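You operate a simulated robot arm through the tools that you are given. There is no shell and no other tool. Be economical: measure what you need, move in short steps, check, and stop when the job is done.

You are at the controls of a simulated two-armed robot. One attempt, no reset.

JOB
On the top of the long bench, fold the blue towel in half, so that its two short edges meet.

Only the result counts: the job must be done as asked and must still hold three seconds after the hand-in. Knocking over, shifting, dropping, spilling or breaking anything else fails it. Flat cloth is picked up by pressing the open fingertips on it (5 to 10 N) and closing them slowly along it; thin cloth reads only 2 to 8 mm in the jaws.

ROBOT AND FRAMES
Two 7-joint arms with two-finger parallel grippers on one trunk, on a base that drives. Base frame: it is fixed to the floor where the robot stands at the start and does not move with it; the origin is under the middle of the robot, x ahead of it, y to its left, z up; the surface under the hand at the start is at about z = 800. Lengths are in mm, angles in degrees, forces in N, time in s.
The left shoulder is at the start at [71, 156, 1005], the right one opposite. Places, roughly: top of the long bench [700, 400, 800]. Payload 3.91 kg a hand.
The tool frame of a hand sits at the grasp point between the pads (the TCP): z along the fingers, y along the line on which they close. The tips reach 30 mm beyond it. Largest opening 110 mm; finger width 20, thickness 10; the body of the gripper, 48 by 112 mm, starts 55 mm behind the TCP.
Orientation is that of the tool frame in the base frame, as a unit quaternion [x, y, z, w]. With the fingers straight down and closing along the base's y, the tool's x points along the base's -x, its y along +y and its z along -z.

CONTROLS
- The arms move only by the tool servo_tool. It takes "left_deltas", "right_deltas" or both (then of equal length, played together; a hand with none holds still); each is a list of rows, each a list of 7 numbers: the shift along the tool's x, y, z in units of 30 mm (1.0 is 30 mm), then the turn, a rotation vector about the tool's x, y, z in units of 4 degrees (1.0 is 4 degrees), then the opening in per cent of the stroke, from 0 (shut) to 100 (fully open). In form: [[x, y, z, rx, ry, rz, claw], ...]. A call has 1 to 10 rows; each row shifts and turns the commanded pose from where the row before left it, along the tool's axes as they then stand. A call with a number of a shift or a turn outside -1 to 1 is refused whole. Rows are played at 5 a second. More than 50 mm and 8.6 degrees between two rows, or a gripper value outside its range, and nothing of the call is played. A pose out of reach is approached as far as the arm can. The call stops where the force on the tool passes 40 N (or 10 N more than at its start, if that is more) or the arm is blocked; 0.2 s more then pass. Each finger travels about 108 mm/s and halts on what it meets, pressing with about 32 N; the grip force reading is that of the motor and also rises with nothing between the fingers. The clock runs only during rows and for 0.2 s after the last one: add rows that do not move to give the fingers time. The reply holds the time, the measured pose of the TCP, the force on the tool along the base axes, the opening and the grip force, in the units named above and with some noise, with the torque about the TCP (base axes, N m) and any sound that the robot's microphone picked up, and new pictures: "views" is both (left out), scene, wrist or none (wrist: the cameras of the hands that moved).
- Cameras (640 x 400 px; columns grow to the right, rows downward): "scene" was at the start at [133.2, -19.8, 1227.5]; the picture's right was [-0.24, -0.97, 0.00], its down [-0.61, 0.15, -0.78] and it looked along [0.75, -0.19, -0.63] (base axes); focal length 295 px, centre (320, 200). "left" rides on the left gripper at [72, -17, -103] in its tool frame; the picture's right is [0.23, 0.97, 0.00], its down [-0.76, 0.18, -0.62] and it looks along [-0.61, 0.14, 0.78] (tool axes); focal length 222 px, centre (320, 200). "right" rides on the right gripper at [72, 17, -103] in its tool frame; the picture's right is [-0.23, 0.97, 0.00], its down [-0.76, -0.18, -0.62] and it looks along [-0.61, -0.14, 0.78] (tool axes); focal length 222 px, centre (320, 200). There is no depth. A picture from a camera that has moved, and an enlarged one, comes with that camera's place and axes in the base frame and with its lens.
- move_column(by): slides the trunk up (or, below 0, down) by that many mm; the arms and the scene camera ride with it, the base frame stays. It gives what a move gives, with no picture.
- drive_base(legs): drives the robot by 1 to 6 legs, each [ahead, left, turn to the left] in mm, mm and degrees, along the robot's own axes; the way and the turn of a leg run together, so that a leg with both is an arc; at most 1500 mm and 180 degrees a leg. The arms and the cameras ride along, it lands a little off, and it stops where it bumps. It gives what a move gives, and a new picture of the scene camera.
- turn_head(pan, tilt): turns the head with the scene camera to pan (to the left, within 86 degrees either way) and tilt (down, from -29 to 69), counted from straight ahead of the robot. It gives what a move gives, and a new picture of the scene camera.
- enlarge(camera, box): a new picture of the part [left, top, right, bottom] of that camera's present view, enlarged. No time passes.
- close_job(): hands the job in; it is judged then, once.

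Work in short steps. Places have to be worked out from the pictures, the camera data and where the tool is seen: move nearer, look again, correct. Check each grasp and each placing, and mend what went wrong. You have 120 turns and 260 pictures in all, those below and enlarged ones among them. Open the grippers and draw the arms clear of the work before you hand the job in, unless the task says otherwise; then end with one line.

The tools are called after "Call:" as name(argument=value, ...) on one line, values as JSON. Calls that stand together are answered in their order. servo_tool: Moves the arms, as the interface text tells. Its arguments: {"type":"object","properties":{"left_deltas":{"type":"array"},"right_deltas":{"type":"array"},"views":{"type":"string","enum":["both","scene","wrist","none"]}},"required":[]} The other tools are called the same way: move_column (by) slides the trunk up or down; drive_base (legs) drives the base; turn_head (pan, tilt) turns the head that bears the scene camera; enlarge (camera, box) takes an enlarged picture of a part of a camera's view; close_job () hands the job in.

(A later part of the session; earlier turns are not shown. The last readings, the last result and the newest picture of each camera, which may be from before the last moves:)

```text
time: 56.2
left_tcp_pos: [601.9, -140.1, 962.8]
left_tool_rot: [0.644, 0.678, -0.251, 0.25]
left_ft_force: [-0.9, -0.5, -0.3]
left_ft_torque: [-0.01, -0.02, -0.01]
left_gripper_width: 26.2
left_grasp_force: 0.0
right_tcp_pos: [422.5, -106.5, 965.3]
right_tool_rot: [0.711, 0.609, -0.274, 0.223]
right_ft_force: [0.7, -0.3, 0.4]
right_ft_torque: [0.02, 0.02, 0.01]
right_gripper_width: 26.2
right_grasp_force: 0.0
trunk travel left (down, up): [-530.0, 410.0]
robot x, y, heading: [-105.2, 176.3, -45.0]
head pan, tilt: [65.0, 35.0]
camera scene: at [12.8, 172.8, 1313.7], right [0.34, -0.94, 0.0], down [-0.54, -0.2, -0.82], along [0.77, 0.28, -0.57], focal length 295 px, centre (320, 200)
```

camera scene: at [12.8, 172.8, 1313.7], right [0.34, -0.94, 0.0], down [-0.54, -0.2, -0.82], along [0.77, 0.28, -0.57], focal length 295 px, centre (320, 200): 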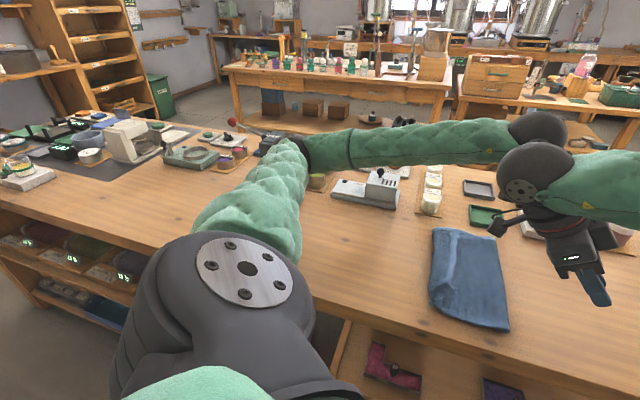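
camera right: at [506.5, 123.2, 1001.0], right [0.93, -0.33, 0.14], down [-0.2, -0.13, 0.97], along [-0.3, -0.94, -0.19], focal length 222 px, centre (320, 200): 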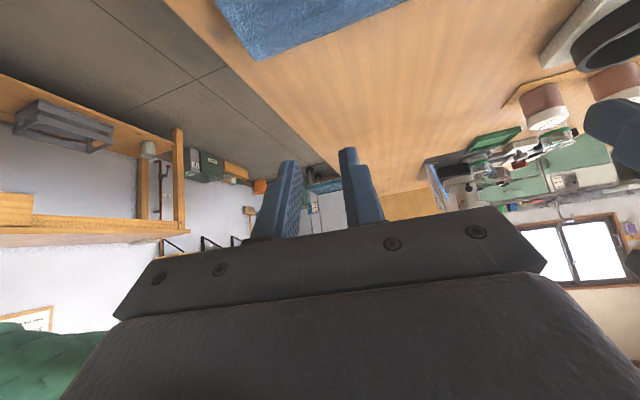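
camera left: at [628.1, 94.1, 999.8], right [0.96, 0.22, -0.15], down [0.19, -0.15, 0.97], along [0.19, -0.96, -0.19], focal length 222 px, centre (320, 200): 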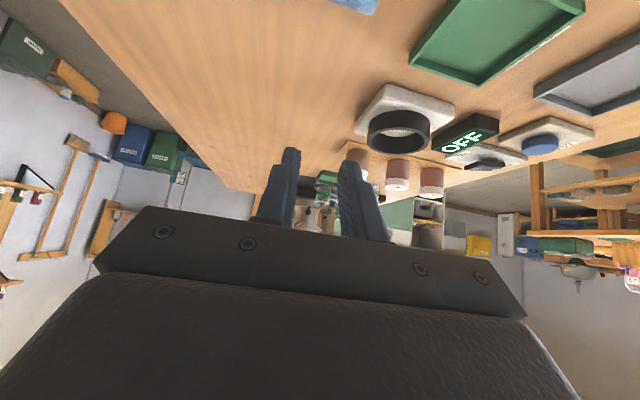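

Everything on the bench looks undisturbed. I'll untilt the hands, raise the trunk, and take a straighter stance at about (-80,60) with heading 0, where the left elbow stays well clear of the press.

Call:
servo_tool(left_deltas=[[0, 0, 0, 0, 1, 0, 24], [0, 0, 0, 0, 1, 0, 24], [0, 0, 0, 0, 1, 0, 24], [0, 0, 0, 0, 1, 0, 24], [0, 0, 0, 0, 1, 0, 24], [0, 0, 0, 0, 1, 0, 24], [0, 0, 0, 0, 1, 0, 24], [0, 0, 0, 0, 1, 0, 24], [0, 0, 0, 0, 1, 0, 24], [0, 0, 0, 0, 1, 0, 24]], right_deltas=[[0, 0, 0, 0, 1, 0, 24], [0, 0, 0, 0, 1, 0, 24], [0, 0, 0, 0, 1, 0, 24], [0, 0, 0, 0, 1, 0, 24], [0, 0, 0, 0, 1, 0, 24], [0, 0, 0, 0, 1, 0, 24], [0, 0, 0, 0, 1, 0, 24], [0, 0, 0, 0, 1, 0, 24], [0, 0, 0, 0, 1, 0, 24], [0, 0, 0, 0, 1, 0, 24]], views="none")

Call:
move_column(by=120)

Call:
drive_base(legs=[[100, -64, 0], [0, 0, 45]])

Call:
turn_head(pan=0, tilt=45)

```text
time: 58.4
left_tcp_pos: [601.3, -140.5, 961.9]
left_tool_rot: [0.691, 0.723, -0.015, 0.002]
left_ft_force: [-0.3, -0.4, 0.1]
left_ft_torque: [0.0, 0.02, 0.03]
left_gripper_width: 26.7
left_grasp_force: 0.1
right_tcp_pos: [422.0, -106.4, 966.1]
right_tool_rot: [0.762, 0.648, -0.015, 0.001]
right_ft_force: [0.6, -0.3, 0.3]
right_ft_torque: [0.01, 0.04, 0.02]
right_gripper_width: 26.4
right_grasp_force: 0.1
trunk travel left (down, up): [-530.0, 410.0]
robot x, y, heading: [-104.8, 171.8, -45.0]
head pan, tilt: [65.0, 35.0]
```

```text
time: 59.9
left_tcp_pos: [601.8, -140.9, 1081.7]
left_tool_rot: [0.691, 0.723, -0.016, 0.003]
left_ft_force: [-0.2, 0.4, 0.1]
left_ft_torque: [-0.02, 0.04, 0.0]
left_gripper_width: 26.8
left_grasp_force: 0.1
right_tcp_pos: [421.4, -106.5, 1085.9]
right_tool_rot: [0.762, 0.648, -0.015, 0.001]
right_ft_force: [0.9, -0.2, -0.3]
right_ft_torque: [-0.03, 0.0, 0.03]
right_gripper_width: 26.2
right_grasp_force: 0.0
trunk travel left (down, up): [-650.0, 290.0]
robot x, y, heading: [-103.1, 177.9, -44.8]
head pan, tilt: [65.0, 35.0]
```

```text
time: 63.2
left_tcp_pos: [649.6, 321.1, 1083.3]
left_tool_rot: [0.372, 0.928, -0.014, 0.008]
left_ft_force: [0.6, -0.2, -0.7]
left_ft_torque: [-0.02, -0.02, 0.04]
left_gripper_width: 26.3
left_grasp_force: 0.1
right_tcp_pos: [497.7, 220.5, 1085.4]
right_tool_rot: [0.465, 0.885, -0.014, 0.008]
right_ft_force: [-0.3, 0.0, 0.5]
right_ft_torque: [0.01, 0.01, -0.01]
right_gripper_width: 26.4
right_grasp_force: 0.1
trunk travel left (down, up): [-650.0, 290.0]
robot x, y, heading: [-82.9, 61.7, -1.0]
head pan, tilt: [65.0, 35.0]
camera scene: at [9.5, 139.3, 1433.7], right [0.9, -0.44, 0.0], down [-0.25, -0.52, -0.82], along [0.36, 0.74, -0.57], focal length 295 px, centre (320, 200)
```

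scene: 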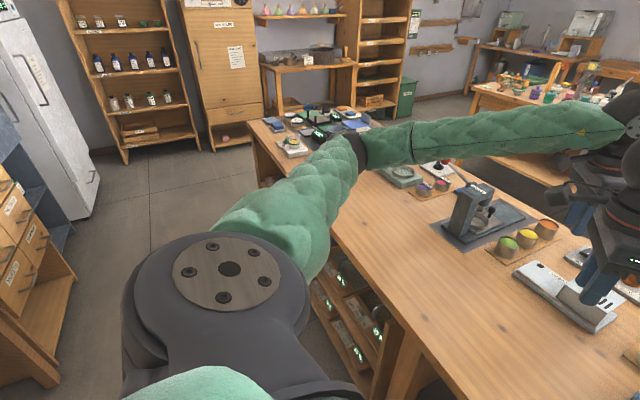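

```text
time: 64.5
left_tcp_pos: [650.9, 320.5, 1082.1]
left_tool_rot: [0.372, 0.928, -0.014, 0.009]
left_ft_force: [1.0, 0.6, -0.3]
left_ft_torque: [-0.03, 0.04, -0.01]
left_gripper_width: 26.3
left_grasp_force: 0.0
right_tcp_pos: [497.0, 220.5, 1086.8]
right_tool_rot: [0.464, 0.886, -0.014, 0.007]
right_ft_force: [-0.4, -0.3, -0.3]
right_ft_torque: [0.01, -0.01, 0.03]
right_gripper_width: 26.4
right_grasp_force: 0.0
trunk travel left (down, up): [-650.0, 290.0]
robot x, y, heading: [-78.8, 60.8, -1.0]
head pan, tilt: [0.0, 45.0]
camera scene: at [52.3, 58.3, 1418.9], right [-0.02, -1.0, 0.0], down [-0.71, 0.01, -0.71], along [0.71, -0.01, -0.71], focal length 295 px, centre (320, 200)
```

scene: 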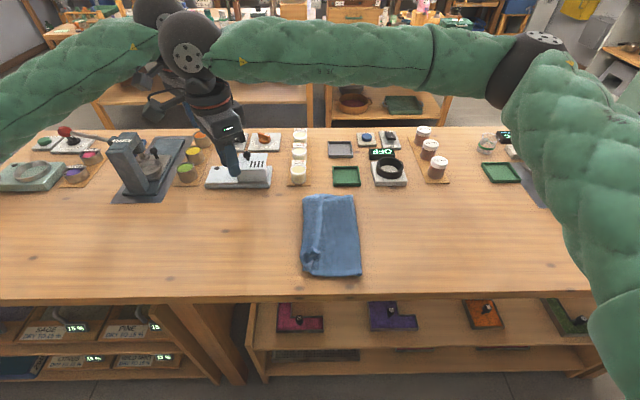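

The press stands straight on its mat, undisturbed. Let me zoom in on the towel from here.

Call:
enlarge(camera="scene", box=[250, 175, 410, 290])

```text
3.48 times, centred on (330, 232) of scene
camera zoom: at [52.3, 58.3, 1418.9], right [-0.02, -1.0, 0.0], down [-0.71, 0.01, -0.71], along [0.71, -0.01, -0.71], focal length 1026 px, centre (285, 87)
```

zoom: 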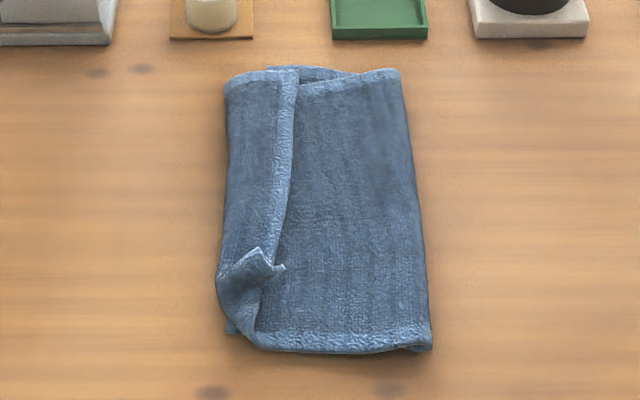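

The folded-back strip is clear: the hem runs from about (676,39) to (470,60), with the fold at y≈-48. I'll rotate the hands further toward closing along x, then move above the hem.

Call:
servo_tool(left_deltas=[[0, 0, 0, 0, 0, 1, 40], [0, 0, 0, 0, 0, 1, 40], [0, 0, 0, 0, 0, 1, 40], [0, 0, 0, 0, 0, 1, 40], [0, 0, 0, 0, 0, 1, 40], [0, 0, 0, 0, 0, 1, 40], [0, 0, 0, 0, 0, 1, 40], [0, 0, 0, 0, 0, 1, 40]], right_deltas=[[0, 0, 0, 0, 0, 1, 40], [0, 0, 0, 0, 0, 1, 40], [0, 0, 0, 0, 0, 1, 40], [0, 0, 0, 0, 0, 1, 40], [0, 0, 0, 0, 0, 1, 40], [0, 0, 0, 0, 0, 1, 40], [0, 0, 0, 0, 0, 1, 40], [0, 0, 0, 0, 0, 1, 40]], views="none")

```text
time: 66.3
left_tcp_pos: [649.9, 319.6, 1082.2]
left_tool_rot: [0.404, 0.915, -0.014, 0.009]
left_ft_force: [0.3, -0.4, 0.3]
left_ft_torque: [0.0, -0.01, 0.01]
left_gripper_width: 44.1
left_grasp_force: 0.0
left hand out of reach, approached as far as the arm can: row 2, 3, 4, 5, 6, 7, 8
right_tcp_pos: [497.6, 219.9, 1086.0]
right_tool_rot: [0.691, 0.723, -0.011, 0.011]
right_ft_force: [0.5, 0.8, -0.5]
right_ft_torque: [-0.01, 0.02, -0.01]
right_gripper_width: 43.8
right_grasp_force: 0.1
trunk travel left (down, up): [-650.0, 290.0]
robot x, y, heading: [-78.8, 56.3, -1.1]
head pan, tilt: [0.0, 45.0]
```

The left wrist limits at this place. I'll move both hands over the hem first, then rotate again.

Call:
servo_tool(left_deltas=[[-0.79, -0.77, 0, 0, 0, 0, 40], [-0.79, -0.77, 0, 0, 0, 0, 40], [-0.79, -0.77, 0, 0, 0, 0, 40], [-0.79, -0.77, 0, 0, 0, 0, 40], [-0.79, -0.77, 0, 0, 0, 0, 40], [-0.79, -0.77, 0, 0, 0, 0, 40], [-0.79, -0.77, 0, 0, 0, 0, 40], [-0.79, -0.77, 0, 0, 0, 0, 40]], right_deltas=[[-0.63, 0, 0, 0, 0, 0, 40], [-0.63, 0, 0, 0, 0, 0, 40], [-0.63, 0, 0, 0, 0, 0, 40], [-0.63, 0, 0, 0, 0, 0, 40], [-0.63, 0, 0, 0, 0, 0, 40], [-0.63, 0, 0, 0, 0, 0, 40], [-0.63, 0, 0, 0, 0, 0, 40], [-0.63, 0, 0, 0, 0, 0, 40]], views="none")

Call:
move_column(by=-120)

Call:
servo_tool(left_deltas=[[0, 0, 0, 0, 0, 1, 40], [0, 0, 0, 0, 0, 1, 40], [0, 0, 0, 0, 0, 1, 40], [0, 0, 0, 0, 0, 1, 40], [0, 0, 0, 0, 0, 1, 40], [0, 0, 0, 0, 0, 1, 40]], views="both")

```text
time: 68.1
left_tcp_pos: [639.5, 53.6, 1090.0]
left_tool_rot: [0.403, 0.915, -0.012, 0.009]
left_ft_force: [0.9, -0.5, 0.0]
left_ft_torque: [0.0, -0.04, 0.02]
left_gripper_width: 44.1
left_grasp_force: 0.1
right_tcp_pos: [504.2, 69.0, 1089.5]
right_tool_rot: [0.69, 0.724, -0.011, 0.01]
right_ft_force: [0.1, -0.3, -0.5]
right_ft_torque: [0.03, 0.04, 0.02]
right_gripper_width: 44.1
right_grasp_force: 0.1
trunk travel left (down, up): [-650.0, 290.0]
robot x, y, heading: [-80.0, 59.2, -1.3]
head pan, tilt: [0.0, 45.0]
```

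```text
time: 69.6
left_tcp_pos: [638.2, 53.4, 971.1]
left_tool_rot: [0.403, 0.915, -0.012, 0.01]
left_ft_force: [-0.1, -0.1, 0.2]
left_ft_torque: [-0.03, -0.01, -0.02]
left_gripper_width: 44.0
left_grasp_force: 0.2
right_tcp_pos: [503.4, 69.6, 970.4]
right_tool_rot: [0.69, 0.724, -0.011, 0.011]
right_ft_force: [0.1, 0.2, -0.1]
right_ft_torque: [-0.04, 0.01, -0.02]
right_gripper_width: 44.0
right_grasp_force: 0.0
trunk travel left (down, up): [-530.0, 410.0]
robot x, y, heading: [-80.7, 61.6, -1.2]
head pan, tilt: [0.0, 45.0]
```

```text
time: 71.0
left_tcp_pos: [639.1, 55.6, 970.1]
left_tool_rot: [0.556, 0.831, -0.01, 0.011]
left_ft_force: [-0.3, -0.3, -0.5]
left_ft_torque: [0.02, 0.0, -0.02]
left_gripper_width: 44.0
left_grasp_force: 0.1
left hand out of reach, approached as far as the arm can: row 6
right_tcp_pos: [503.4, 70.4, 969.9]
right_tool_rot: [0.69, 0.724, -0.011, 0.011]
right_ft_force: [-0.5, -0.1, 0.2]
right_ft_torque: [0.0, 0.0, 0.0]
right_gripper_width: 44.0
right_grasp_force: 0.1
trunk travel left (down, up): [-530.0, 410.0]
robot x, y, heading: [-77.2, 62.2, -0.9]
head pan, tilt: [0.0, 45.0]
camera scene: at [52.3, 57.9, 1298.9], right [-0.02, -1.0, 0.0], down [-0.71, 0.01, -0.71], along [0.71, -0.01, -0.71], focal length 295 px, centre (320, 200)
camera left: at [596.2, 118.4, 1071.4], right [0.81, 0.58, -0.01], down [0.45, -0.62, 0.65], along [0.37, -0.53, -0.76], focal length 222 px, centre (320, 200)
```

scene: 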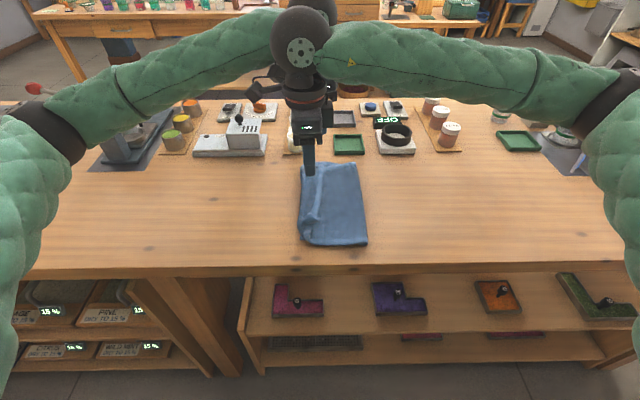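
left: 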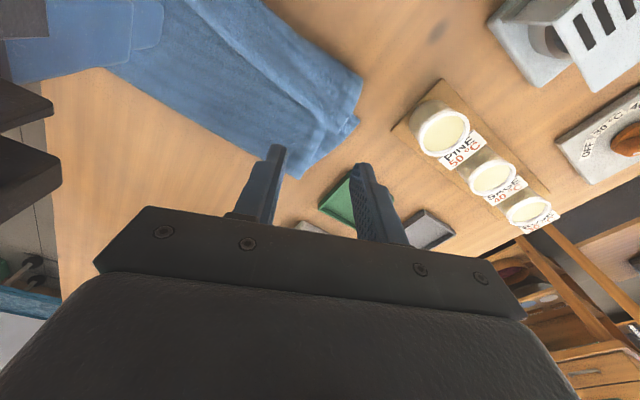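

Left is within 22° of closing along x and both elbows are clear. I'll test a 32° tilt here, at height.

Call:
servo_tool(left_deltas=[[0, 0, 0, 0, -1, 0, 40], [0, 0, 0, 0, -1, 0, 40], [0, 0, 0, 0, -1, 0, 40], [0, 0, 0, 0, -1, 0, 40], [0, 0, 0, 0, -1, 0, 40], [0, 0, 0, 0, -1, 0, 40], [0, 0, 0, 0, -1, 0, 40], [0, 0, 0, 0, -1, 0, 40]], right_deltas=[[0, 0, 0, 0, -1, 0, 40], [0, 0, 0, 0, -1, 0, 40], [0, 0, 0, 0, -1, 0, 40], [0, 0, 0, 0, -1, 0, 40], [0, 0, 0, 0, -1, 0, 40], [0, 0, 0, 0, -1, 0, 40], [0, 0, 0, 0, -1, 0, 40], [0, 0, 0, 0, -1, 0, 40]], views="scene")

```text
time: 72.8
left_tcp_pos: [638.9, 53.7, 970.5]
left_tool_rot: [0.531, 0.795, -0.164, 0.241]
left_ft_force: [1.6, 0.8, -0.4]
left_ft_torque: [-0.03, 0.02, -0.02]
left_gripper_width: 43.9
left_grasp_force: 0.0
right_tcp_pos: [504.0, 70.0, 969.6]
right_tool_rot: [0.661, 0.692, -0.201, 0.21]
right_ft_force: [-1.9, 0.2, -0.3]
right_ft_torque: [0.02, -0.07, 0.06]
right_gripper_width: 44.2
right_grasp_force: 0.1
trunk travel left (down, up): [-530.0, 410.0]
robot x, y, heading: [-76.4, 56.7, -0.8]
head pan, tilt: [0.0, 45.0]
camera scene: at [51.7, 58.8, 1298.9], right [-0.02, -1.0, 0.0], down [-0.71, 0.01, -0.71], along [0.71, -0.01, -0.71], focal length 295 px, centre (320, 200)
```

scene: 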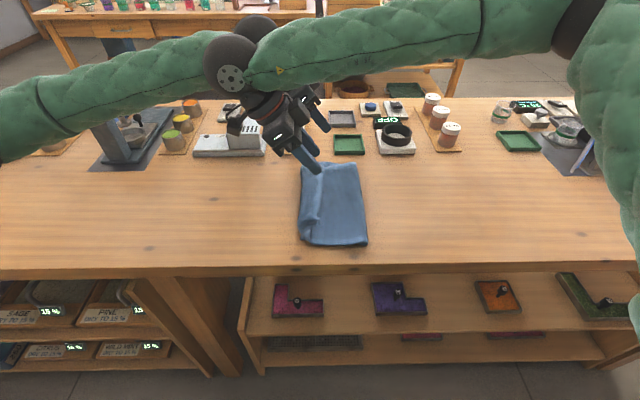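

The tilt works here without contact. I'll test the release height too, lowering 90 mm while tilted and watching for contact near the press.

Call:
servo_tool(left_deltas=[[0.4, 0, 0.64, 0, 0, 0, 40], [0.4, 0, 0.64, 0, 0, 0, 40], [0.4, 0, 0.64, 0, 0, 0, 40], [0.35, 0, 0.64, 0, 0, 0, 40]], right_deltas=[[0.4, 0, 0.64, 0, 0, 0, 40], [0.4, 0, 0.64, 0, 0, 0, 40], [0.4, 0, 0.64, 0, 0, 0, 40], [0.35, 0, 0.64, 0, 0, 0, 40]], views="scene")

Call:
turn_head(pan=45, tilt=35)

```text
time: 73.8
left_tcp_pos: [640.7, 50.3, 879.0]
left_tool_rot: [0.531, 0.796, -0.165, 0.24]
left_ft_force: [0.4, 0.1, 0.9]
left_ft_torque: [0.02, 0.0, 0.0]
left_gripper_width: 43.8
left_grasp_force: 0.1
right_tcp_pos: [504.9, 64.7, 879.1]
right_tool_rot: [0.661, 0.692, -0.201, 0.209]
right_ft_force: [-0.1, 0.0, 0.7]
right_ft_torque: [0.0, 0.02, -0.02]
right_gripper_width: 44.1
right_grasp_force: 0.1
trunk travel left (down, up): [-530.0, 410.0]
robot x, y, heading: [-76.9, 61.4, -0.9]
head pan, tilt: [0.0, 45.0]
camera scene: at [52.9, 58.0, 1298.9], right [-0.02, -1.0, 0.0], down [-0.71, 0.01, -0.71], along [0.71, -0.01, -0.71], focal length 295 px, centre (320, 200)
```

scene: 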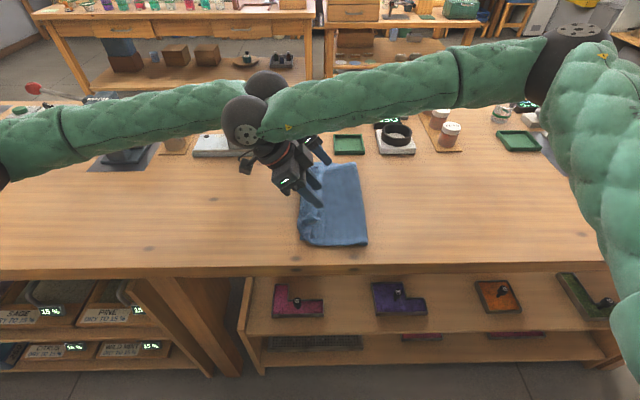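

```text
time: 74.9
left_tcp_pos: [640.9, 49.6, 880.5]
left_tool_rot: [0.531, 0.796, -0.164, 0.24]
left_ft_force: [0.5, 0.1, -0.7]
left_ft_torque: [0.04, 0.0, -0.01]
left_gripper_width: 43.9
left_grasp_force: 0.1
right_tcp_pos: [503.9, 64.9, 879.4]
right_tool_rot: [0.661, 0.693, -0.2, 0.209]
right_ft_force: [0.0, -1.1, -0.1]
right_ft_torque: [0.01, 0.0, 0.0]
right_gripper_width: 44.3
right_grasp_force: 0.0
trunk travel left (down, up): [-530.0, 410.0]
robot x, y, heading: [-81.1, 59.4, -1.1]
head pan, tilt: [45.0, 35.0]
camera scene: at [34.4, 120.6, 1313.7], right [0.69, -0.72, 0.0], down [-0.41, -0.4, -0.82], along [0.59, 0.57, -0.57], focal length 295 px, centre (320, 200)
```

scene: 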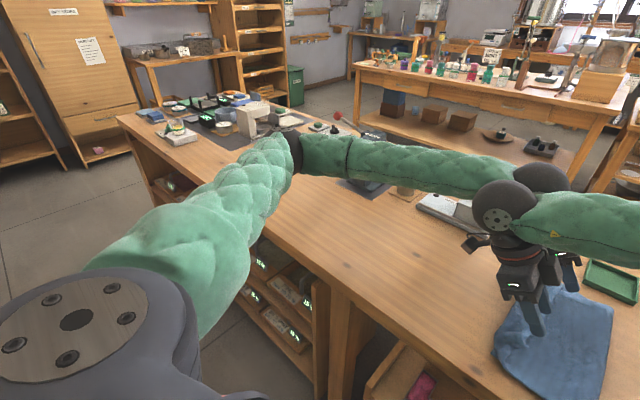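

No contact at release height. I'll untilt in place and look at the hem closely with the wrist cameras.

Call:
servo_tool(left_deltas=[[0, 0, 0, 0, 1, 0, 40], [0, 0, 0, 0, 1, 0, 40], [0, 0, 0, 0, 1, 0, 40], [0, 0, 0, 0, 1, 0, 40], [0, 0, 0, 0, 1, 0, 40], [0, 0, 0, 0, 1, 0, 40], [0, 0, 0, 0, 1, 0, 40], [0, 0, 0, 0, 0.7, 0, 40]], right_deltas=[[0, 0, 0, 0, 1, 0, 40], [0, 0, 0, 0, 1, 0, 40], [0, 0, 0, 0, 1, 0, 40], [0, 0, 0, 0, 1, 0, 40], [0, 0, 0, 0, 1, 0, 40], [0, 0, 0, 0, 1, 0, 40], [0, 0, 0, 0, 1, 0, 40], [0, 0, 0, 0, 0.7, 0, 40]], views="wrist")

Call:
turn_head(pan=0, tilt=45)

```text
time: 76.7
left_tcp_pos: [640.1, 50.4, 880.8]
left_tool_rot: [0.556, 0.831, -0.016, 0.02]
left_ft_force: [0.0, -0.5, -0.1]
left_ft_torque: [0.0, -0.01, 0.02]
left_gripper_width: 44.1
left_grasp_force: 0.0
right_tcp_pos: [503.6, 66.1, 880.2]
right_tool_rot: [0.69, 0.723, -0.017, 0.018]
right_ft_force: [-0.6, 0.5, -0.4]
right_ft_torque: [0.01, -0.01, 0.01]
right_gripper_width: 43.9
right_grasp_force: 0.1
trunk travel left (down, up): [-530.0, 410.0]
robot x, y, heading: [-76.5, 61.0, -1.3]
head pan, tilt: [45.0, 35.0]
camera right: at [518.0, 143.1, 980.9], right [0.98, -0.18, 0.01], down [-0.14, -0.74, 0.66], along [-0.11, -0.65, -0.75], focal length 222 px, centre (320, 200)
camera left: at [596.2, 116.1, 980.6], right [0.81, 0.58, -0.02], down [0.45, -0.6, 0.66], along [0.37, -0.54, -0.75], focal length 222 px, centre (320, 200)
```

right: 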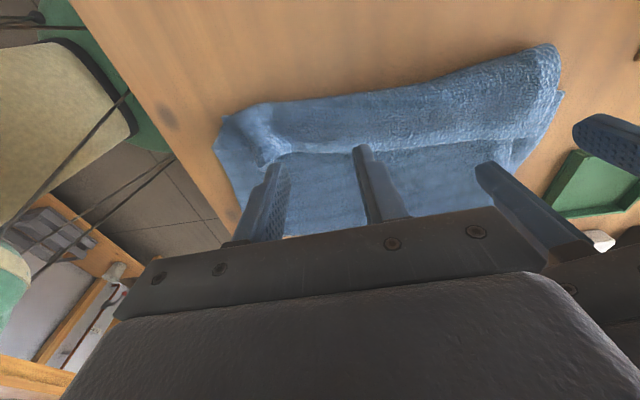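
left: 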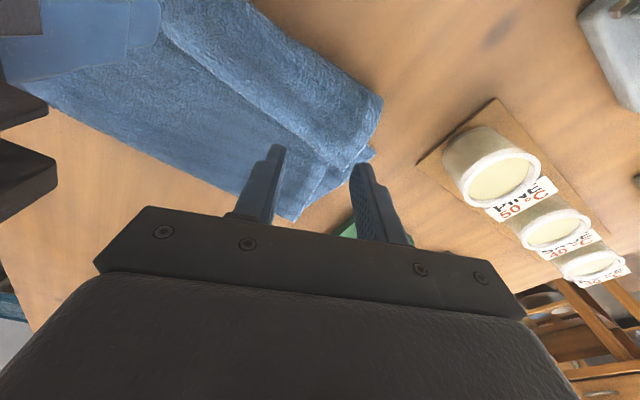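

```text
time: 77.9
left_tcp_pos: [639.8, 50.6, 881.0]
left_tool_rot: [0.556, 0.831, -0.018, 0.02]
left_ft_force: [0.7, -0.2, -0.5]
left_ft_torque: [0.02, -0.02, 0.01]
left_gripper_width: 43.8
left_grasp_force: 0.0
right_tcp_pos: [504.6, 65.3, 880.7]
right_tool_rot: [0.69, 0.723, -0.018, 0.017]
right_ft_force: [0.4, -0.5, 0.5]
right_ft_torque: [0.0, 0.0, 0.01]
right_gripper_width: 44.2
right_grasp_force: 0.0
trunk travel left (down, up): [-530.0, 410.0]
robot x, y, heading: [-81.0, 63.3, -1.2]
head pan, tilt: [0.0, 45.0]
camera scene: at [52.3, 58.0, 1298.9], right [-0.02, -1.0, 0.0], down [-0.71, 0.01, -0.71], along [0.71, -0.01, -0.71], focal length 295 px, centre (320, 200)
```

scene: 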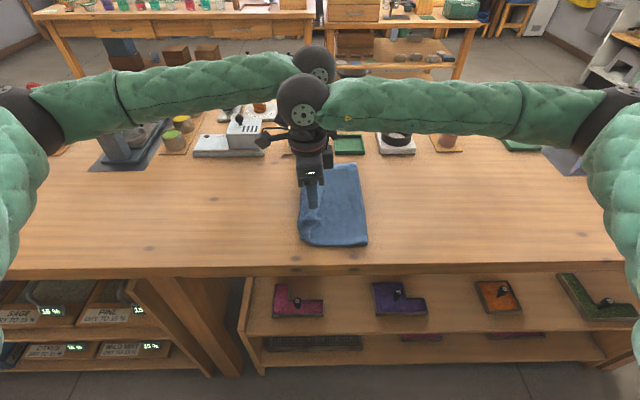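

The hem is at about (511,49) near and (628,38) far. I'll adjust to grip centres (508,60) and (642,56) and go down toward contact.

Call:
servo_tool(left_deltas=[[0.14, 0.13, 0.35, 0, 0, 0, 32], [0, 0, 0.35, 0, 0, 0, 32], [0, 0, 0.25, 0, 0, 0, 32], [0, 0, 0, 0, 0, 0, 32]], right_deltas=[[-0.18, 0.13, 0.35, 0, 0, 0, 36], [0, 0, 0.35, 0, 0, 0, 36], [0, 0, 0.25, 0, 0, 0, 36], [0, 0, 0, 0, 0, 0, 36]], views="wrist")

```text
time: 78.9
left_tcp_pos: [642.4, 54.1, 851.8]
left_tool_rot: [0.555, 0.831, -0.017, 0.02]
left_ft_force: [0.1, -0.1, 0.1]
left_ft_torque: [-0.02, 0.0, 0.02]
left_gripper_width: 35.1
left_grasp_force: 0.1
right_tcp_pos: [509.0, 58.5, 851.6]
right_tool_rot: [0.69, 0.724, -0.018, 0.018]
right_ft_force: [0.5, 0.3, 1.1]
right_ft_torque: [-0.04, 0.03, 0.03]
right_gripper_width: 39.6
right_grasp_force: 0.1
trunk travel left (down, up): [-530.0, 410.0]
robot x, y, heading: [-79.2, 61.4, -1.0]
head pan, tilt: [0.0, 45.0]
camera right: at [522.9, 135.9, 952.4], right [0.98, -0.18, 0.01], down [-0.14, -0.74, 0.66], along [-0.11, -0.65, -0.75], focal length 222 px, centre (320, 200)
camera left: at [598.1, 120.2, 951.8], right [0.81, 0.58, -0.02], down [0.45, -0.6, 0.66], along [0.37, -0.55, -0.75], focal length 222 px, centre (320, 200)
```

right: 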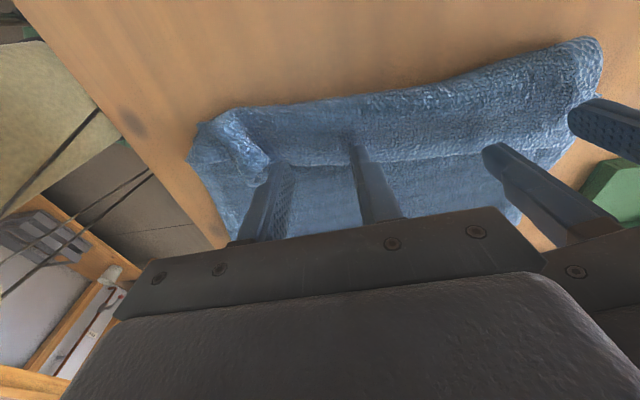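
left: 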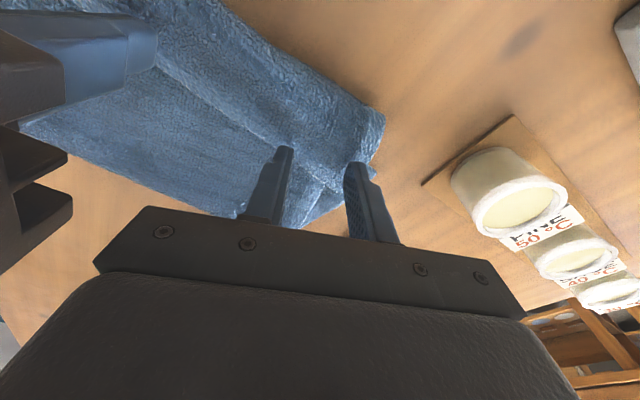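

The fingertips are right at the hem line. I'll shift both ~5 mm further onto the strip and press down gently.

Call:
servo_tool(left_deltas=[[0.17, 0, 0.1, 0, 0, 0, 32], [0, 0, 0.1, 0, 0, 0, 32], [0, 0, 0, 0, 0, 0, 32]], right_deltas=[[0.17, 0, 0.1, 0, 0, 0, 36], [0, 0, 0.1, 0, 0, 0, 36], [0, 0, 0, 0, 0, 0, 36]], views="none")

```text
time: 79.7
left_tcp_pos: [640.6, 58.5, 845.3]
left_tool_rot: [0.556, 0.831, -0.016, 0.021]
left_ft_force: [-0.4, -0.9, 0.6]
left_ft_torque: [0.02, 0.0, 0.02]
left_gripper_width: 35.0
left_grasp_force: 0.1
right_tcp_pos: [509.2, 64.1, 845.3]
right_tool_rot: [0.69, 0.723, -0.018, 0.019]
right_ft_force: [-1.0, 0.7, 0.2]
right_ft_torque: [0.0, 0.0, 0.01]
right_gripper_width: 39.5
right_grasp_force: 0.0
trunk travel left (down, up): [-530.0, 410.0]
robot x, y, heading: [-80.3, 57.7, -1.0]
head pan, tilt: [0.0, 45.0]
```

Not in contact yet, so I'll go lower in small steps.

Call:
servo_tool(left_deltas=[[0, 0, 0.1, 0, 0, 0, 32], [0, 0, 0.1, 0, 0, 0, 32], [0, 0, 0, 0, 0, 0, 32]], right_deltas=[[0, 0, 0.1, 0, 0, 0, 36], [0, 0, 0.1, 0, 0, 0, 36], [0, 0, 0, 0, 0, 0, 36]], views="none")

```text
time: 80.5
left_tcp_pos: [640.9, 58.9, 840.8]
left_tool_rot: [0.556, 0.831, -0.017, 0.02]
left_ft_force: [-1.1, -0.6, 1.3]
left_ft_torque: [0.0, 0.07, -0.01]
left_gripper_width: 35.6
left_grasp_force: 0.3
right_tcp_pos: [507.7, 62.5, 840.7]
right_tool_rot: [0.691, 0.723, -0.017, 0.018]
right_ft_force: [-0.4, 1.6, 4.3]
right_ft_torque: [0.04, -0.02, -0.02]
right_gripper_width: 39.6
right_grasp_force: 0.2
trunk travel left (down, up): [-530.0, 410.0]
robot x, y, heading: [-81.4, 58.3, -0.9]
head pan, tilt: [0.0, 45.0]
```

Light contact now, 1.3 N left and 4.3 N right. I'll press the left slightly more, then close both slowly to gather only the top layer.

Call:
servo_tool(left_deltas=[[0, 0, 0.07, 0, 0, 0, 32], [0, 0, 0, 0, 0, 0, 28], [0, 0, 0, 0, 0, 0, 24], [0, 0, 0, 0, 0, 0, 20], [0, 0, 0, 0, 0, 0, 16], [0, 0, 0, 0, 0, 0, 12], [0, 0, 0, 0, 0, 0, 8], [0, 0, 0, 0, 0, 0, 4], [0, 0, 0, 0, 0, 0, 0], [0, 0, 0, 0, 0, 0, 0]], right_deltas=[[0, 0, 0.02, 0, 0, 0, 36], [0, 0, 0, 0, 0, 0, 32], [0, 0, 0, 0, 0, 0, 28], [0, 0, 0, 0, 0, 0, 24], [0, 0, 0, 0, 0, 0, 20], [0, 0, 0, 0, 0, 0, 16], [0, 0, 0, 0, 0, 0, 12], [0, 0, 0, 0, 0, 0, 8], [0, 0, 0, 0, 0, 0, 4], [0, 0, 0, 0, 0, 0, 0]], views="wrist")

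```text
time: 82.7
left_tcp_pos: [641.6, 57.7, 838.7]
left_tool_rot: [0.556, 0.831, -0.016, 0.021]
left_ft_force: [-7.5, -0.6, 9.9]
left_ft_torque: [-0.06, 0.26, 0.02]
left_gripper_width: 6.3
left_grasp_force: 32.5
right_tcp_pos: [509.3, 63.5, 840.3]
right_tool_rot: [0.691, 0.723, -0.018, 0.018]
right_ft_force: [7.6, -0.3, 4.6]
right_ft_torque: [0.02, -0.24, 0.06]
right_gripper_width: 3.4
right_grasp_force: 32.2
trunk travel left (down, up): [-530.0, 410.0]
robot x, y, heading: [-81.0, 58.0, -1.2]
head pan, tilt: [0.0, 45.0]
camera right: at [522.5, 140.6, 940.3], right [0.98, -0.18, 0.01], down [-0.14, -0.74, 0.66], along [-0.11, -0.65, -0.75], focal length 222 px, centre (320, 200)
camera left: at [597.3, 124.1, 938.1], right [0.81, 0.58, -0.02], down [0.45, -0.6, 0.66], along [0.37, -0.55, -0.75], focal length 222 px, centre (320, 200)
```

right: 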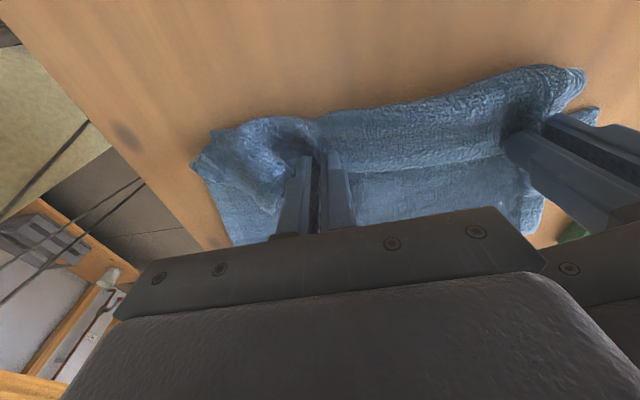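
left: 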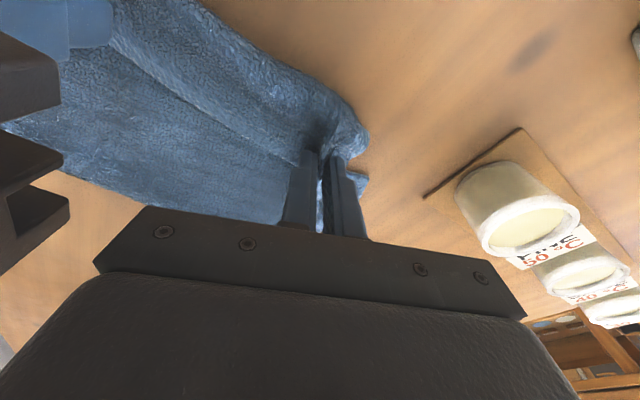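

The right reads 3.4 mm. The left reads 6.3 mm, possibly two layers. I'll lift 45 mm and look.

Call:
servo_tool(left_deltas=[[0, 0, -0.5, 0, 0, 0, 0], [0, 0, -0.5, 0, 0, 0, 0], [0, 0, -0.5, 0, 0, 0, 0]], right_deltas=[[0, 0, -0.5, 0, 0, 0, 0], [0, 0, -0.5, 0, 0, 0, 0], [0, 0, -0.5, 0, 0, 0, 0]], views="both")

Call:
enlarge(camera="scene", box=[250, 130, 410, 260])

```text
time: 83.5
left_tcp_pos: [641.0, 61.4, 882.9]
left_tool_rot: [0.556, 0.831, -0.017, 0.019]
left_ft_force: [-8.6, 0.5, 0.9]
left_ft_torque: [0.0, 0.27, -0.02]
left_gripper_width: 5.5
left_grasp_force: 32.3
right_tcp_pos: [508.0, 67.2, 884.1]
right_tool_rot: [0.69, 0.723, -0.018, 0.018]
right_ft_force: [8.5, -0.7, -0.1]
right_ft_torque: [-0.03, -0.22, 0.04]
right_gripper_width: 3.7
right_grasp_force: 32.3
trunk travel left (down, up): [-530.0, 410.0]
robot x, y, heading: [-82.2, 60.1, -1.0]
head pan, tilt: [0.0, 45.0]
camera scene: at [52.0, 58.1, 1298.8], right [-0.02, -1.0, 0.0], down [-0.71, 0.01, -0.71], along [0.71, -0.01, -0.71], focal length 295 px, centre (320, 200)
camera right: at [521.8, 144.3, 985.1], right [0.98, -0.18, 0.01], down [-0.14, -0.74, 0.66], along [-0.11, -0.65, -0.75], focal length 222 px, centre (320, 200)
camera left: at [598.1, 126.4, 981.9], right [0.81, 0.58, -0.02], down [0.45, -0.6, 0.66], along [0.37, -0.55, -0.75], focal length 222 px, centre (320, 200)
```

scene: 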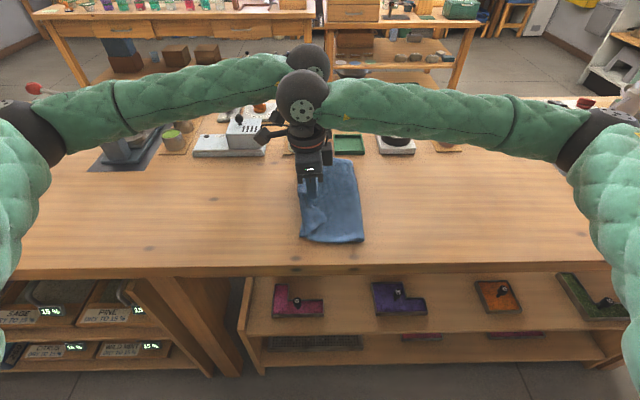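
right: 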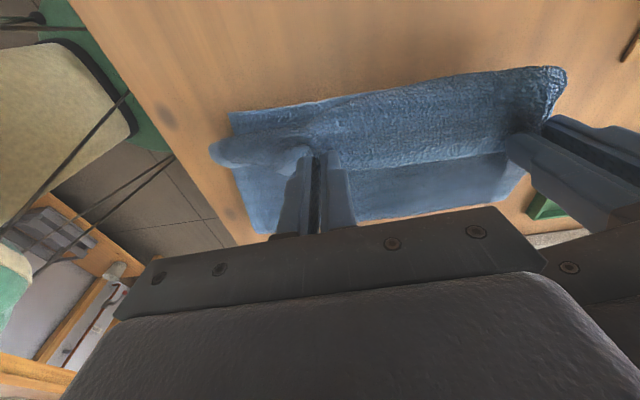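
left: 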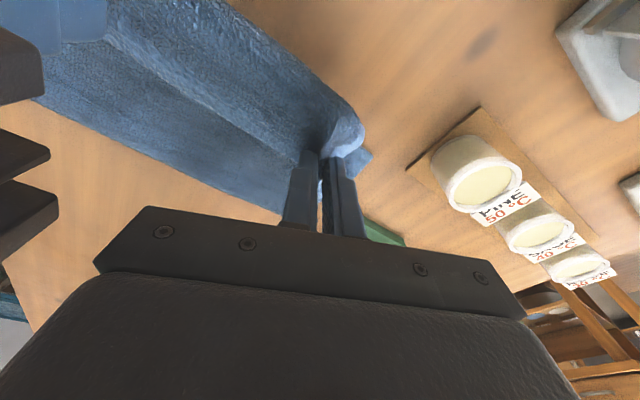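

```text
3.08 times, centred on (330, 195) of scene
camera zoom: at [52.0, 58.1, 1298.8], right [-0.02, -1.0, 0.0], down [-0.71, 0.01, -0.71], along [0.71, -0.01, -0.71], focal length 908 px, centre (289, 215)
```

zoom: 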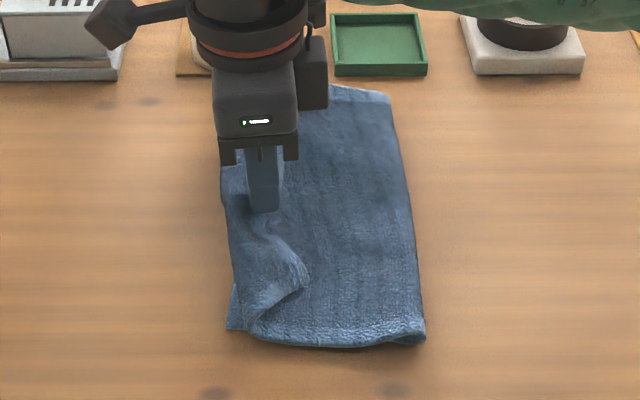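

The lower layer stays flat and the upper lifts. I'll carry the edge up and back to about y=-97, z≈972, so the lower half straightens out to the true midline.

Call:
servo_tool(left_deltas=[[-0.3, -0.12, -0.6, 0, 0, 0, 0], [-0.4, -0.17, -0.6, 0, 0, 0, 0], [-0.6, -0.25, -0.5, 0, 0, 0, 0], [-0.6, -0.25, -0.4, 0, 0, 0, 0], [-0.6, -0.25, -0.3, 0, 0, 0, 0], [-0.6, -0.25, -0.2, 0, 0, 0, 0], [-0.6, -0.25, -0.2, 0, 0, 0, 0], [-0.6, -0.25, -0.1, 0, 0, 0, 0], [-0.6, -0.25, 0, 0, 0, 0, 0]], right_deltas=[[-0.32, -0.01, -0.6, 0, 0, 0, 0], [-0.43, -0.02, -0.6, 0, 0, 0, 0], [-0.65, -0.03, -0.5, 0, 0, 0, 0], [-0.65, -0.03, -0.4, 0, 0, 0, 0], [-0.65, -0.03, -0.3, 0, 0, 0, 0], [-0.65, -0.03, -0.2, 0, 0, 0, 0], [-0.65, -0.03, -0.2, 0, 0, 0, 0], [-0.65, -0.03, -0.1, 0, 0, 0, 0], [-0.65, -0.03, 0, 0, 0, 0, 0]], views="both")

Call:
enlarge(camera="scene", box=[250, 130, 410, 260])

```text
time: 85.5
left_tcp_pos: [637.3, -96.4, 975.5]
left_tool_rot: [0.555, 0.831, -0.016, 0.02]
left_ft_force: [-2.9, 0.6, -1.2]
left_ft_torque: [0.01, 0.07, -0.02]
left_gripper_width: 5.4
left_grasp_force: 31.5
right_tcp_pos: [507.2, -91.4, 980.2]
right_tool_rot: [0.69, 0.724, -0.017, 0.018]
right_ft_force: [2.4, -0.2, 0.4]
right_ft_torque: [0.03, -0.04, 0.03]
right_gripper_width: 3.6
right_grasp_force: 31.8
trunk travel left (down, up): [-530.0, 410.0]
robot x, y, heading: [-80.1, 60.3, -1.1]
head pan, tilt: [0.0, 45.0]
camera scene: at [52.1, 56.7, 1298.9], right [-0.02, -1.0, 0.0], down [-0.71, 0.01, -0.71], along [0.71, -0.01, -0.71], focal length 295 px, centre (320, 200)
camera right: at [521.5, -13.1, 1080.2], right [0.98, -0.18, 0.01], down [-0.14, -0.74, 0.66], along [-0.11, -0.65, -0.75], focal length 222 px, centre (320, 200)
camera left: at [593.5, -30.4, 1075.9], right [0.81, 0.58, -0.02], down [0.45, -0.6, 0.66], along [0.37, -0.54, -0.75], focal length 222 px, centre (320, 200)
```

scene: 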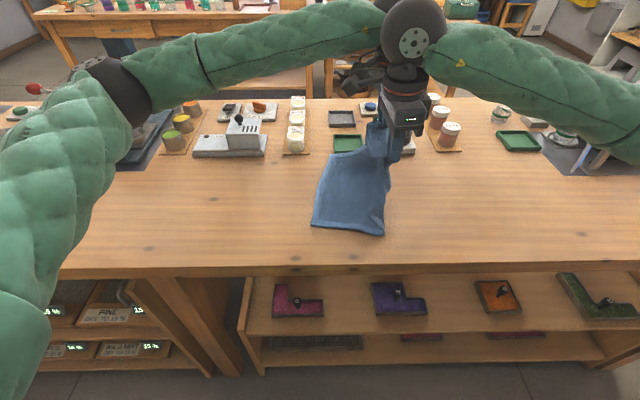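
right: 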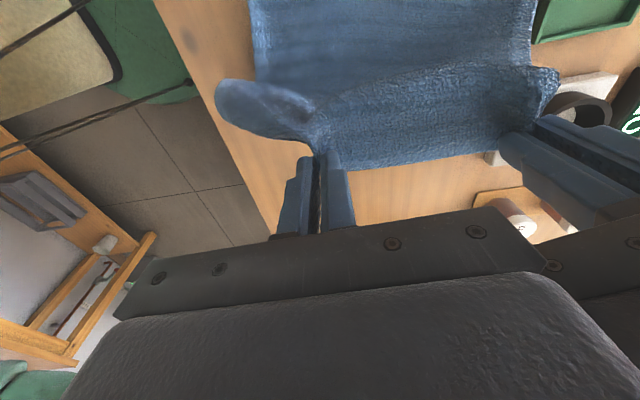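
left: 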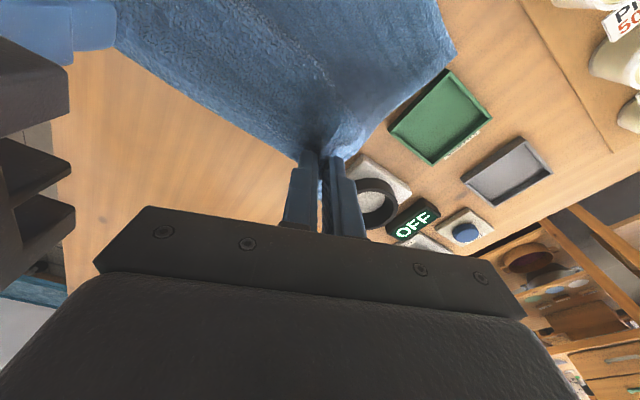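

```text
3.08 times, centred on (330, 195) of scene
camera zoom: at [52.1, 56.7, 1298.9], right [-0.02, -1.0, 0.0], down [-0.71, 0.01, -0.71], along [0.71, -0.01, -0.71], focal length 908 px, centre (289, 215)
```

zoom: 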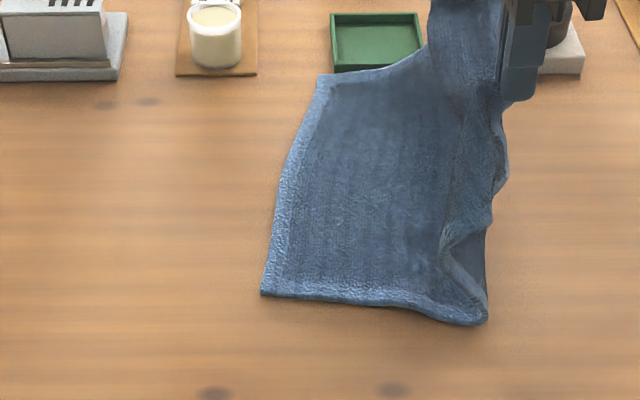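

The upper half is now a single unrolled sheet. The lower edge has shifted to about (473,70)–(732,20). I'll tilt both hands 36° in the air so the hem turns over more when laid.

Call:
servo_tool(left_deltas=[[0, 0, 0.25, 0, -1, 0, 0], [0, 0, 0.25, 0, -1, 0, 0], [0, 0, 0, 0, -1, 0, 0], [0, 0, 0, 0, -1, 0, 0], [0, 0, 0, 0, -1, 0, 0], [0, 0, 0, 0, -1, 0, 0], [0, 0, 0, 0, -1, 0, 0], [0, 0, 0, 0, -1, 0, 0], [0, 0, 0, 0, -1, 0, 0]], right_deltas=[[0, 0, 0.25, 0, -1, 0, 0], [0, 0, 0.25, 0, -1, 0, 0], [0, 0, 0, 0, -1, 0, 0], [0, 0, 0, 0, -1, 0, 0], [0, 0, 0, 0, -1, 0, 0], [0, 0, 0, 0, -1, 0, 0], [0, 0, 0, 0, -1, 0, 0], [0, 0, 0, 0, -1, 0, 0], [0, 0, 0, 0, -1, 0, 0]], views="scene")

Call:
enlarge(camera="scene", box=[250, 110, 450, 260])

```text
time: 87.2
left_tcp_pos: [640.4, -92.6, 964.6]
left_tool_rot: [0.53, 0.799, -0.159, 0.236]
left_ft_force: [3.8, 0.6, 3.5]
left_ft_torque: [0.09, 3.07, -1.79]
left_gripper_width: 5.7
left_grasp_force: 31.9
right_tcp_pos: [506.1, -88.9, 962.4]
right_tool_rot: [0.661, 0.696, -0.196, 0.203]
right_ft_force: [-4.8, -1.8, -3.6]
right_ft_torque: [-0.1, -2.58, 1.6]
right_gripper_width: 4.0
right_grasp_force: 32.3
trunk travel left (down, up): [-530.0, 410.0]
robot x, y, heading: [-79.6, 61.7, -1.2]
head pan, tilt: [0.0, 45.0]
stopped in row 8 (left hand): the force on the tool passed its limit at 46 N (the readings are from after the stop); the commanded pose is now the measured one
camera scene: at [52.2, 58.4, 1298.9], right [-0.02, -1.0, 0.0], down [-0.71, 0.01, -0.71], along [0.71, -0.01, -0.71], focal length 295 px, centre (320, 200)
```

scene: 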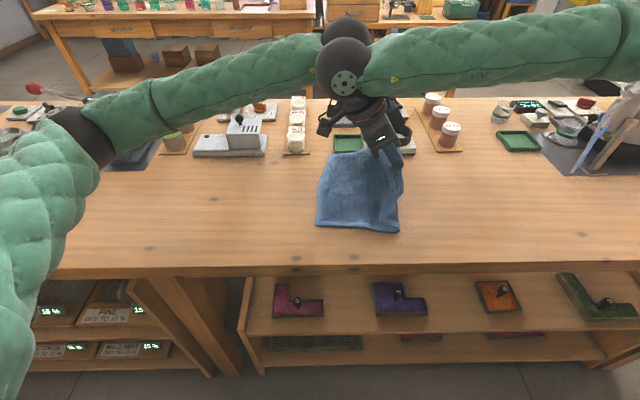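

```text
2.67 times, centred on (350, 185) of scene
camera zoom: at [52.2, 58.4, 1298.9], right [-0.02, -1.0, 0.0], down [-0.71, 0.01, -0.71], along [0.71, -0.01, -0.71], focal length 787 px, centre (240, 240)
```

zoom: 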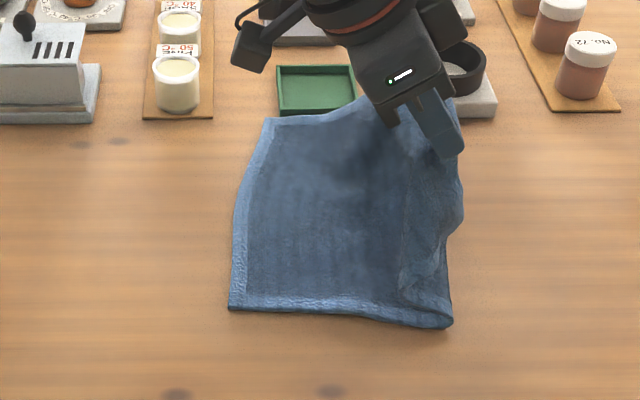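

The grippers touched each other because the left is yawed relative to the right. I'll turn the right hand to be more parallel and back the tilt off slightly.

Call:
servo_tool(left_deltas=[[0, 0.1, 0, 0, 0.5, 0, 0], [0, 0, 0, 0, 0, 0, 0], [0, 0, 0, 0, 0, 0, 0], [0, 0, 0, 0, 0, 0, 0]], right_deltas=[[0, -0.1, 0, 0, 0.5, 0, 0], [0, 0, 0, 0, 0, -1, 0], [0, 0, 0, 0, 0, -1, 0], [0, 0, 0, 0, 0, -1, 0]], views="wrist")

```text
time: 88.2
left_tcp_pos: [643.0, -93.3, 964.2]
left_tool_rot: [0.533, 0.802, -0.15, 0.222]
left_ft_force: [-39.0, 0.8, -0.3]
left_ft_torque: [0.01, 1.18, -0.42]
left_gripper_width: 5.8
left_grasp_force: 32.5
right_tcp_pos: [503.6, -90.0, 962.6]
right_tool_rot: [0.588, 0.764, -0.203, 0.171]
right_ft_force: [38.2, 0.3, -0.1]
right_ft_torque: [0.01, -1.15, 0.43]
right_gripper_width: 4.6
right_grasp_force: 32.5
trunk travel left (down, up): [-530.0, 410.0]
robot x, y, heading: [-81.4, 60.8, -1.2]
head pan, tilt: [0.0, 45.0]
camera right: at [499.9, 25.7, 1013.6], right [1.0, 0.03, 0.01], down [0.01, -0.35, 0.94], along [0.03, -0.94, -0.35], focal length 222 px, centre (320, 200)
camera left: at [584.9, 7.8, 1015.6], right [0.82, 0.55, -0.12], down [0.3, -0.24, 0.93], along [0.48, -0.8, -0.36], focal length 222 px, centre (320, 200)
```

right: 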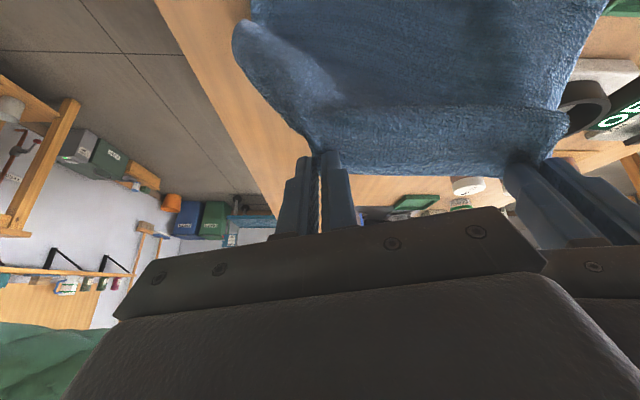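
left: 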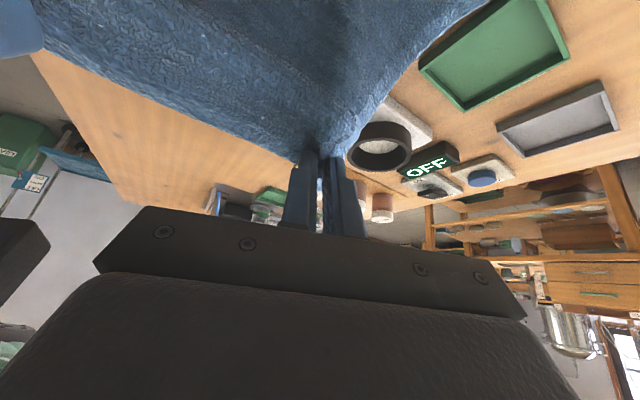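

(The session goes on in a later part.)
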